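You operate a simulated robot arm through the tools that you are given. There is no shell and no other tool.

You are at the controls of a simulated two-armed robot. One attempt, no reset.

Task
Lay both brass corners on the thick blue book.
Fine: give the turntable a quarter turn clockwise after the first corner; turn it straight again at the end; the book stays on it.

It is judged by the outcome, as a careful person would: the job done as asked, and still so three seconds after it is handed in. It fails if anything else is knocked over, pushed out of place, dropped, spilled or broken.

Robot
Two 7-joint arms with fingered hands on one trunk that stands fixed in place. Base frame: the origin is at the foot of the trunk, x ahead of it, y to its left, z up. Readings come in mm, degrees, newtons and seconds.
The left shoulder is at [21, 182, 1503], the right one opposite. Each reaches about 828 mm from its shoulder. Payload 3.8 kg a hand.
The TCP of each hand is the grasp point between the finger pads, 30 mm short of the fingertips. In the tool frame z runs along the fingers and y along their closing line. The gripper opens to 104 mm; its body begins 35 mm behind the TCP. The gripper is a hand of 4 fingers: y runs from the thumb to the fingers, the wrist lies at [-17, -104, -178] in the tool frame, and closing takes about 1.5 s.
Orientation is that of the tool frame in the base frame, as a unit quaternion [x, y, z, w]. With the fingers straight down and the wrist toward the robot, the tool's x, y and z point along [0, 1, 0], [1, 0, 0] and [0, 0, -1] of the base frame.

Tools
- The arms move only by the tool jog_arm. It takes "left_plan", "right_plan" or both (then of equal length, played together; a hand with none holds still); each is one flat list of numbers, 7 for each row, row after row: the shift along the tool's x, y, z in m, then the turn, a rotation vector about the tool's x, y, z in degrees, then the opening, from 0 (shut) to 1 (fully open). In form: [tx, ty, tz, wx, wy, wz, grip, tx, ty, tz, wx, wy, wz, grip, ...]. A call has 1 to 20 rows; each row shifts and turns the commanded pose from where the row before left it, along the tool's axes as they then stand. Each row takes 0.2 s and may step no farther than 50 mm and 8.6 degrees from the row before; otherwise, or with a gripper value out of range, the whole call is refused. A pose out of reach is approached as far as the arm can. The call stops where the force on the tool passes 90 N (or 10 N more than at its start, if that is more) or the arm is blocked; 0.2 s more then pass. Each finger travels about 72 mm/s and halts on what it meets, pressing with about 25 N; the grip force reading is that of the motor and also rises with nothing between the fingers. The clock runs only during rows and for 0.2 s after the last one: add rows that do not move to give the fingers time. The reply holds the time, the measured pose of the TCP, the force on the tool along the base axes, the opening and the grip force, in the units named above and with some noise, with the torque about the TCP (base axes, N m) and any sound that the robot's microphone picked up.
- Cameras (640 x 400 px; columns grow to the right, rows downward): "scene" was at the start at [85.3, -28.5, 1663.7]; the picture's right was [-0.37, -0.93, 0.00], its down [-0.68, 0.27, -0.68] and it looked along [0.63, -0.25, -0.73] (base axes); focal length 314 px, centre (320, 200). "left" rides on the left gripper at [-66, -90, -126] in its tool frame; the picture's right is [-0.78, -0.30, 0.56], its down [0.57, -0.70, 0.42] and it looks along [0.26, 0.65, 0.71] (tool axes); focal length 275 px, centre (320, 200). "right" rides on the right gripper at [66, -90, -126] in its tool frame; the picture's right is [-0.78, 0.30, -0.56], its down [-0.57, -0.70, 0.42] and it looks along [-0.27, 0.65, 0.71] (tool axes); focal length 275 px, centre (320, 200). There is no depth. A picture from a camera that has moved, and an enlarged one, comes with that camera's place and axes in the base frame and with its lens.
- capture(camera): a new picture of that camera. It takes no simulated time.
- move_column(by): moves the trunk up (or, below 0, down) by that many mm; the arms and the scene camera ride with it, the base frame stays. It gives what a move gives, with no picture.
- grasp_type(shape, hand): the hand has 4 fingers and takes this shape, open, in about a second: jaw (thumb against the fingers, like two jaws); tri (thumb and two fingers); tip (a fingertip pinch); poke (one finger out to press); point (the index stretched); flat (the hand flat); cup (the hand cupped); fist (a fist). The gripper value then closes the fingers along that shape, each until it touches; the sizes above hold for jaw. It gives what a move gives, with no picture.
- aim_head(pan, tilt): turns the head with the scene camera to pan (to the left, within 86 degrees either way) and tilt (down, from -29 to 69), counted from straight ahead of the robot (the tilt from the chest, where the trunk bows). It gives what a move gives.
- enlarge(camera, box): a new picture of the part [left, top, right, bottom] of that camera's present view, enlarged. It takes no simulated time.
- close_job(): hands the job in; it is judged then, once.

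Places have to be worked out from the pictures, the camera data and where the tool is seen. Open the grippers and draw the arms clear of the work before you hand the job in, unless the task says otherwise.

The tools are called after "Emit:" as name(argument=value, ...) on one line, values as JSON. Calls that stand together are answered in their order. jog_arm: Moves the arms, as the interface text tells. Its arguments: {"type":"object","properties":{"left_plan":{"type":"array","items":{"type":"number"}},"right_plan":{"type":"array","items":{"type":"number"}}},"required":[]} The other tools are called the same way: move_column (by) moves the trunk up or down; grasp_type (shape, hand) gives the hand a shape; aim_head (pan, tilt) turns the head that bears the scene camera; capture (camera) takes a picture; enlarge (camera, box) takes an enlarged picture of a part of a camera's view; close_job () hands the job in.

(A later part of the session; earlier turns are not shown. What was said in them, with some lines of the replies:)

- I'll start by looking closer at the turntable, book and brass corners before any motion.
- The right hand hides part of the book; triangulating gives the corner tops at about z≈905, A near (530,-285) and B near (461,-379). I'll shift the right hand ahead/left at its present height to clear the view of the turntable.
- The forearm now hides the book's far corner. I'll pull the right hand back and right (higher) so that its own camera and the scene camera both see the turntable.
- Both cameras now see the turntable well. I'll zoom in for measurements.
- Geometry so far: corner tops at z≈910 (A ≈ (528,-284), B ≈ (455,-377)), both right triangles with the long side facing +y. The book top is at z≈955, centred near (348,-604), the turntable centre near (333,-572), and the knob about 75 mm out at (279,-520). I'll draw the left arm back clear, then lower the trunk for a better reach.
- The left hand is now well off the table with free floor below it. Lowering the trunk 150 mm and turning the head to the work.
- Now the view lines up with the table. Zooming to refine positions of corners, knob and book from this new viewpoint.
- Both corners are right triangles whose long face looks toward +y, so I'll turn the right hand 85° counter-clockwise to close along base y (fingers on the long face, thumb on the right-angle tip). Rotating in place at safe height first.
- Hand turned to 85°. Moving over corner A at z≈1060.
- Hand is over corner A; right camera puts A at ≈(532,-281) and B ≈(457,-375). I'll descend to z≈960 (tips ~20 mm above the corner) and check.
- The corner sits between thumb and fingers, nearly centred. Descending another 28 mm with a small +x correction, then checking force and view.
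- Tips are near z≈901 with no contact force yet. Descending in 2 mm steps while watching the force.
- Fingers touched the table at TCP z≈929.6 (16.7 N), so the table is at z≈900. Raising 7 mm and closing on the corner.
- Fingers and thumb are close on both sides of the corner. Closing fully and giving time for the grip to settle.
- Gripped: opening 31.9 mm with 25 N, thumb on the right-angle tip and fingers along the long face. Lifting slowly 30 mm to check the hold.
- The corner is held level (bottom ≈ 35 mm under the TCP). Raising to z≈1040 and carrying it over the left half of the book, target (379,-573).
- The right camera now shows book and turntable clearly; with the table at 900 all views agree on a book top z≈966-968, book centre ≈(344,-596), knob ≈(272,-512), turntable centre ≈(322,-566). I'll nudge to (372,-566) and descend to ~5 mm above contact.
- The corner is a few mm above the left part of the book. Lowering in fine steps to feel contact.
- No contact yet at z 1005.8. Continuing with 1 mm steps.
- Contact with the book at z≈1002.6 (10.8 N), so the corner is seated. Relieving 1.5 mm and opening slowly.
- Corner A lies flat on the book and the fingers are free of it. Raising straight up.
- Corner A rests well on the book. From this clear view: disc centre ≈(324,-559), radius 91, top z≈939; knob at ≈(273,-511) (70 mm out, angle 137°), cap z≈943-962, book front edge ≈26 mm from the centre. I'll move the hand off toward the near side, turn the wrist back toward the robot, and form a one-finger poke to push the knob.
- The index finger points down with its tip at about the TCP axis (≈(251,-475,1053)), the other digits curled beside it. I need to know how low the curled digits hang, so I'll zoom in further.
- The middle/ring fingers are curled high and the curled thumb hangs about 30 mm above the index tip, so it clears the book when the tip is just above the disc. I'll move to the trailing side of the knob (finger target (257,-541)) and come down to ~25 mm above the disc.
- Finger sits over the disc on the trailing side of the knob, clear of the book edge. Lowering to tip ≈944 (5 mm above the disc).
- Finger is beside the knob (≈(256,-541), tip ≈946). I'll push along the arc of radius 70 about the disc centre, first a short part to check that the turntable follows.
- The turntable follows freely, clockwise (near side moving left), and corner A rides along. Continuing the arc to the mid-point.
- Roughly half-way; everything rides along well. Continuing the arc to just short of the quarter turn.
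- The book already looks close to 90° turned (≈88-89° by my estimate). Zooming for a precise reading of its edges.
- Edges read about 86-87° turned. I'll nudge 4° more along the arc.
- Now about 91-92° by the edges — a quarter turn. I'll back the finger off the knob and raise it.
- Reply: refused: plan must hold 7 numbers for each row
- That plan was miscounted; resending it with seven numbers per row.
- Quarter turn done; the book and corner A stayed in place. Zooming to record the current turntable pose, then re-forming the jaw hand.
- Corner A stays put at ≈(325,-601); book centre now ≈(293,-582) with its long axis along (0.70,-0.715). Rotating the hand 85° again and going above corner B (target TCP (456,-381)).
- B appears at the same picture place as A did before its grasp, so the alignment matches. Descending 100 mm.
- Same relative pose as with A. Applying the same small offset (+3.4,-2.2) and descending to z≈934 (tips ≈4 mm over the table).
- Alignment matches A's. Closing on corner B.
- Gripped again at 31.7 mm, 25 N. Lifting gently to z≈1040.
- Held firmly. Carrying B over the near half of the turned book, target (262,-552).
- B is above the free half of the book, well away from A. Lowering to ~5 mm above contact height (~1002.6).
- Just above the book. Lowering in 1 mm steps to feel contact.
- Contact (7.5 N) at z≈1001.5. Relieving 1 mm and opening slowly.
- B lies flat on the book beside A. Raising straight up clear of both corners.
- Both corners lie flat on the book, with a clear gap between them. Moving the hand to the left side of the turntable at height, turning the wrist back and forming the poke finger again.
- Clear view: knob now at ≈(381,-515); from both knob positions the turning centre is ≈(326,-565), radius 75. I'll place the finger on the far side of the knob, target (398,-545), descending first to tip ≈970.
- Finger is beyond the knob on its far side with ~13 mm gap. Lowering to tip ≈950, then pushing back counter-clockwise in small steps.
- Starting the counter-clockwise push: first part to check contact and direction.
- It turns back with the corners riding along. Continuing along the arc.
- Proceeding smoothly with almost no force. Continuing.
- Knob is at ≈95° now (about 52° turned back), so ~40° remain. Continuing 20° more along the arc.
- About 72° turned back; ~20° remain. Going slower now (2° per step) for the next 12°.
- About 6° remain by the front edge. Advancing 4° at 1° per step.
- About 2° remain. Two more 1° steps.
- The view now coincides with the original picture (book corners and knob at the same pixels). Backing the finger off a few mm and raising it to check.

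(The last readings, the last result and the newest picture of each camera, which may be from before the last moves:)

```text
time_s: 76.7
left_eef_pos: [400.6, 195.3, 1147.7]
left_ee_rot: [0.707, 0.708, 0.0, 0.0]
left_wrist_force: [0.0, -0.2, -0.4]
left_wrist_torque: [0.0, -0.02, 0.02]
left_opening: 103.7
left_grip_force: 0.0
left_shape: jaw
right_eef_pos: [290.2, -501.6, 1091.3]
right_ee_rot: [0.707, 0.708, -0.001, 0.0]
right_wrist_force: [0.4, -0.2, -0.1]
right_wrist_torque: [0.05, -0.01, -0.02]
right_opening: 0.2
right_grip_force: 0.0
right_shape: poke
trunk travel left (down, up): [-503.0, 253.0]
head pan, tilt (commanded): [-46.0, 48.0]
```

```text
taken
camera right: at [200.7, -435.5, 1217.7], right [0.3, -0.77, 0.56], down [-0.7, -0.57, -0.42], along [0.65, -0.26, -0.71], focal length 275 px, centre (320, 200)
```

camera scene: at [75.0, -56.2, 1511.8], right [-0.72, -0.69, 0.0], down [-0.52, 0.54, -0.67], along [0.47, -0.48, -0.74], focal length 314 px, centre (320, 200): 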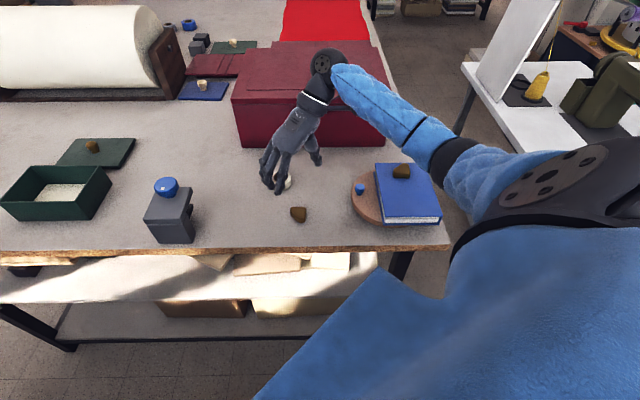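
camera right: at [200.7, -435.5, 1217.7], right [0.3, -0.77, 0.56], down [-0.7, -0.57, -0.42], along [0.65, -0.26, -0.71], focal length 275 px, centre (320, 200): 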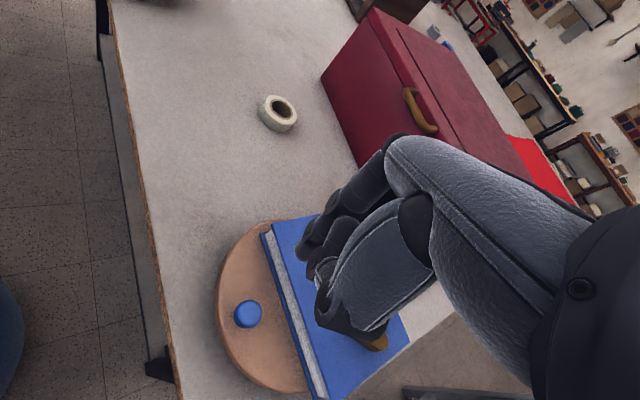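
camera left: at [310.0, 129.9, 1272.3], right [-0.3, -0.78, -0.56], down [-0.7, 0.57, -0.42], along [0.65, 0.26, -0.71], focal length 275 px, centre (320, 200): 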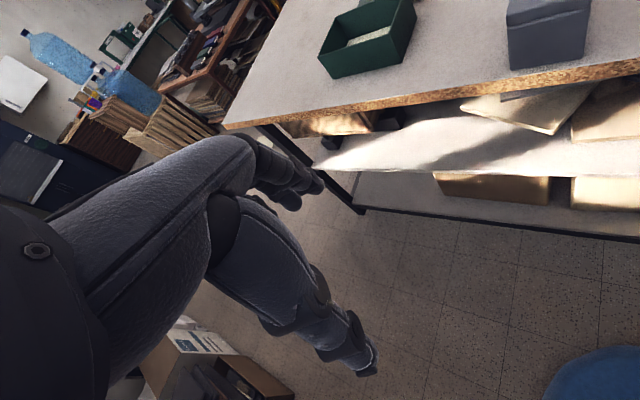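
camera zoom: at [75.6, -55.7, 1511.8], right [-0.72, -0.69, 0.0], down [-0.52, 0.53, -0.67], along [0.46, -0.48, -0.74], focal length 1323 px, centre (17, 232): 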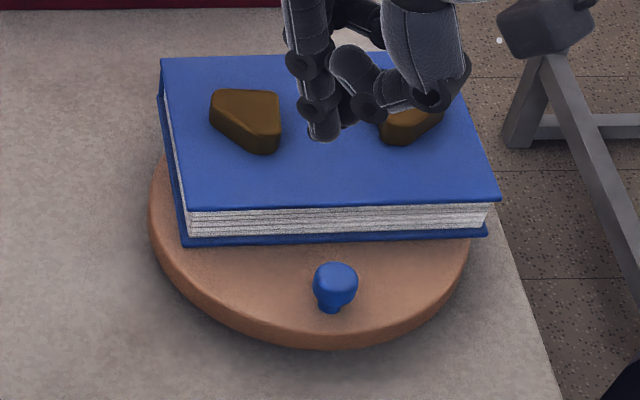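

The turntable is straight again (book corners within ~1-2 px of the original view), and both corners lie on the book. Drawing the right hand up and back off the table, then opening it.

Emit:
jog_arm(right_plan=[0.002, -0.01, -0.03, 0, 0, 0, 0, 0.005, -0.03, -0.02, 0, 0, 0, 0, 0.005, -0.03, -0.01, 0, 0, 0, 0, 0.005, -0.03, 0, 0, 0, 0, 0, 0, 0, 0, 0, 0, 0, 0])

Emit:
grasp_type(hand="right", shape="jaw")

Emit:
capture(camera="scene")

Emit:
enlarge(camera="scene", box=[336, 145, 448, 240])

Emit:
capture(camera="right")

```text
time_s: 77.9
left_eef_pos: [402.4, 195.4, 1147.9]
left_ee_rot: [0.707, 0.707, -0.001, 0.0]
left_wrist_force: [-0.8, 0.2, -0.1]
left_wrist_torque: [0.0, -0.02, -0.01]
left_opening: 103.7
left_grip_force: 0.0
left_shape: jaw
right_eef_pos: [190.5, -486.5, 1151.1]
right_ee_rot: [0.707, 0.708, -0.001, 0.0]
right_wrist_force: [0.3, 0.1, 0.3]
right_wrist_torque: [0.0, 0.01, 0.01]
right_opening: 0.1
right_grip_force: 0.0
right_shape: poke
trunk travel left (down, up): [-503.0, 253.0]
head pan, tilt (commanded): [-46.0, 48.0]
```

```text
time_s: 78.8
left_eef_pos: [401.7, 195.0, 1148.4]
left_ee_rot: [0.706, 0.708, 0.0, 0.0]
left_wrist_force: [0.2, -0.5, 0.1]
left_wrist_torque: [-0.03, -0.01, 0.01]
left_opening: 103.8
left_grip_force: 0.1
left_shape: jaw
right_eef_pos: [189.7, -485.9, 1150.5]
right_ee_rot: [0.707, 0.708, -0.001, 0.0]
right_wrist_force: [-0.3, 0.0, -1.1]
right_wrist_torque: [-0.03, 0.01, 0.0]
right_opening: 103.8
right_grip_force: 0.1
right_shape: jaw
trunk travel left (down, up): [-503.0, 253.0]
head pan, tilt (commanded): [-46.0, 48.0]
```

```text
taken
camera scene: at [75.8, -55.6, 1511.8], right [-0.72, -0.69, 0.0], down [-0.52, 0.53, -0.67], along [0.46, -0.48, -0.74], focal length 314 px, centre (320, 200)
```

scene: 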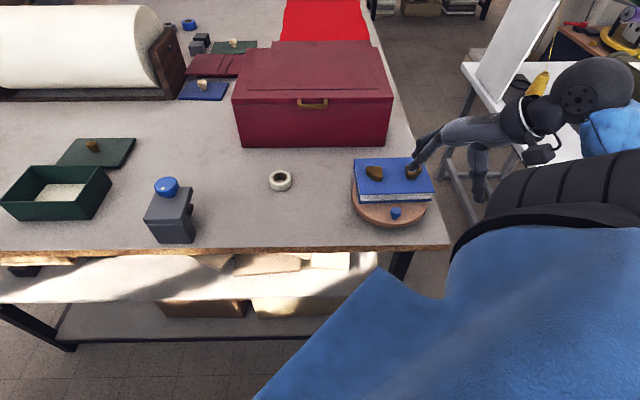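

```text
4.21 times, centred on (392, 192) of scene
camera zoom: at [75.8, -55.6, 1511.8], right [-0.72, -0.69, 0.0], down [-0.52, 0.53, -0.67], along [0.46, -0.48, -0.74], focal length 1323 px, centre (17, 232)
```

zoom: 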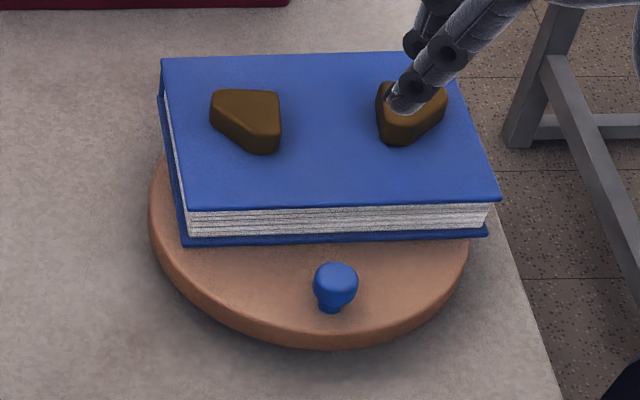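

```text
taken
camera right: at [99.5, -420.0, 1277.7], right [0.3, -0.77, 0.56], down [-0.7, -0.57, -0.42], along [0.65, -0.27, -0.71], focal length 275 px, centre (320, 200)
```

right: 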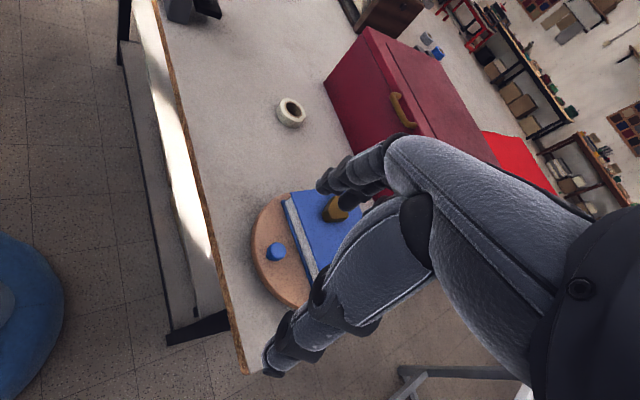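

Everything sits as wanted: both corners on the book, turntable straight (within ~1°), other items untouched. Raising the trunk to lift both arms well clear, then a last look.

Emit:
move_column(by=120)

Emit:
capture(camera="scene")

Emit:
enlarge(camera="scene", box=[320, 160, 460, 260])

```text
time_s: 80.3
left_eef_pos: [401.6, 196.6, 1267.4]
left_ee_rot: [0.707, 0.707, -0.001, -0.001]
left_wrist_force: [-0.1, 0.3, -0.6]
left_wrist_torque: [0.01, -0.02, 0.02]
left_opening: 103.8
left_grip_force: 0.1
left_shape: jaw
right_eef_pos: [190.7, -486.1, 1270.0]
right_ee_rot: [0.707, 0.707, -0.001, 0.0]
right_wrist_force: [-0.6, 0.3, 1.0]
right_wrist_torque: [-0.03, 0.0, -0.03]
right_opening: 104.0
right_grip_force: 0.1
right_shape: jaw
trunk travel left (down, up): [-623.0, 133.0]
head pan, tilt (commanded): [-46.0, 48.0]
```

```text
taken
camera scene: at [66.7, -55.6, 1632.0], right [-0.72, -0.69, 0.0], down [-0.52, 0.53, -0.67], along [0.46, -0.48, -0.74], focal length 314 px, centre (320, 200)
```

scene: 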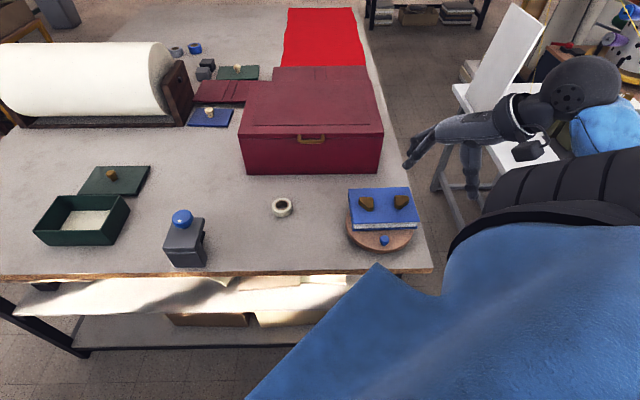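

```text
4.00 times, centred on (390, 210) of scene
camera zoom: at [66.7, -55.6, 1632.0], right [-0.72, -0.69, 0.0], down [-0.52, 0.53, -0.67], along [0.46, -0.48, -0.74], focal length 1256 px, centre (40, 160)
```

zoom: 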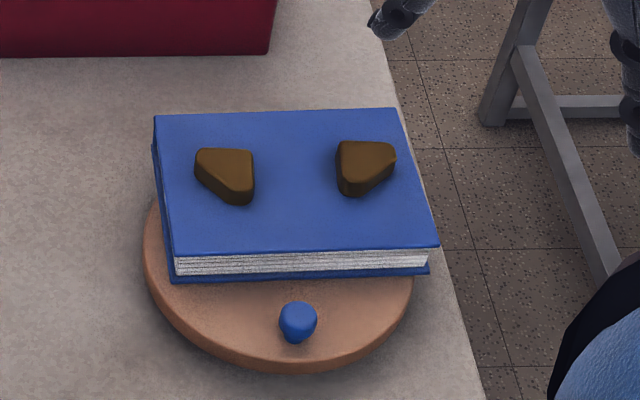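

Both brass corners lie flat on the thick blue book, the turntable is back at its starting orientation, and nothing else has moved. Both hands are open and clear, so I'm handing the job in.

Emit:
close_job()

```text
The job is handed in.
```

Both brass corners are lying flat on the thick blue book, and the job is handed in.

After the first corner I turned the turntable clockwise. The edges read about 92°, so the turn went roughly 2° past a quarter. At the end I turned it back to within about 1° of its starting position.

The book stayed on the turntable throughout. In the last picture nothing else on the table had moved. Both hands are open and drawn clear of the work.
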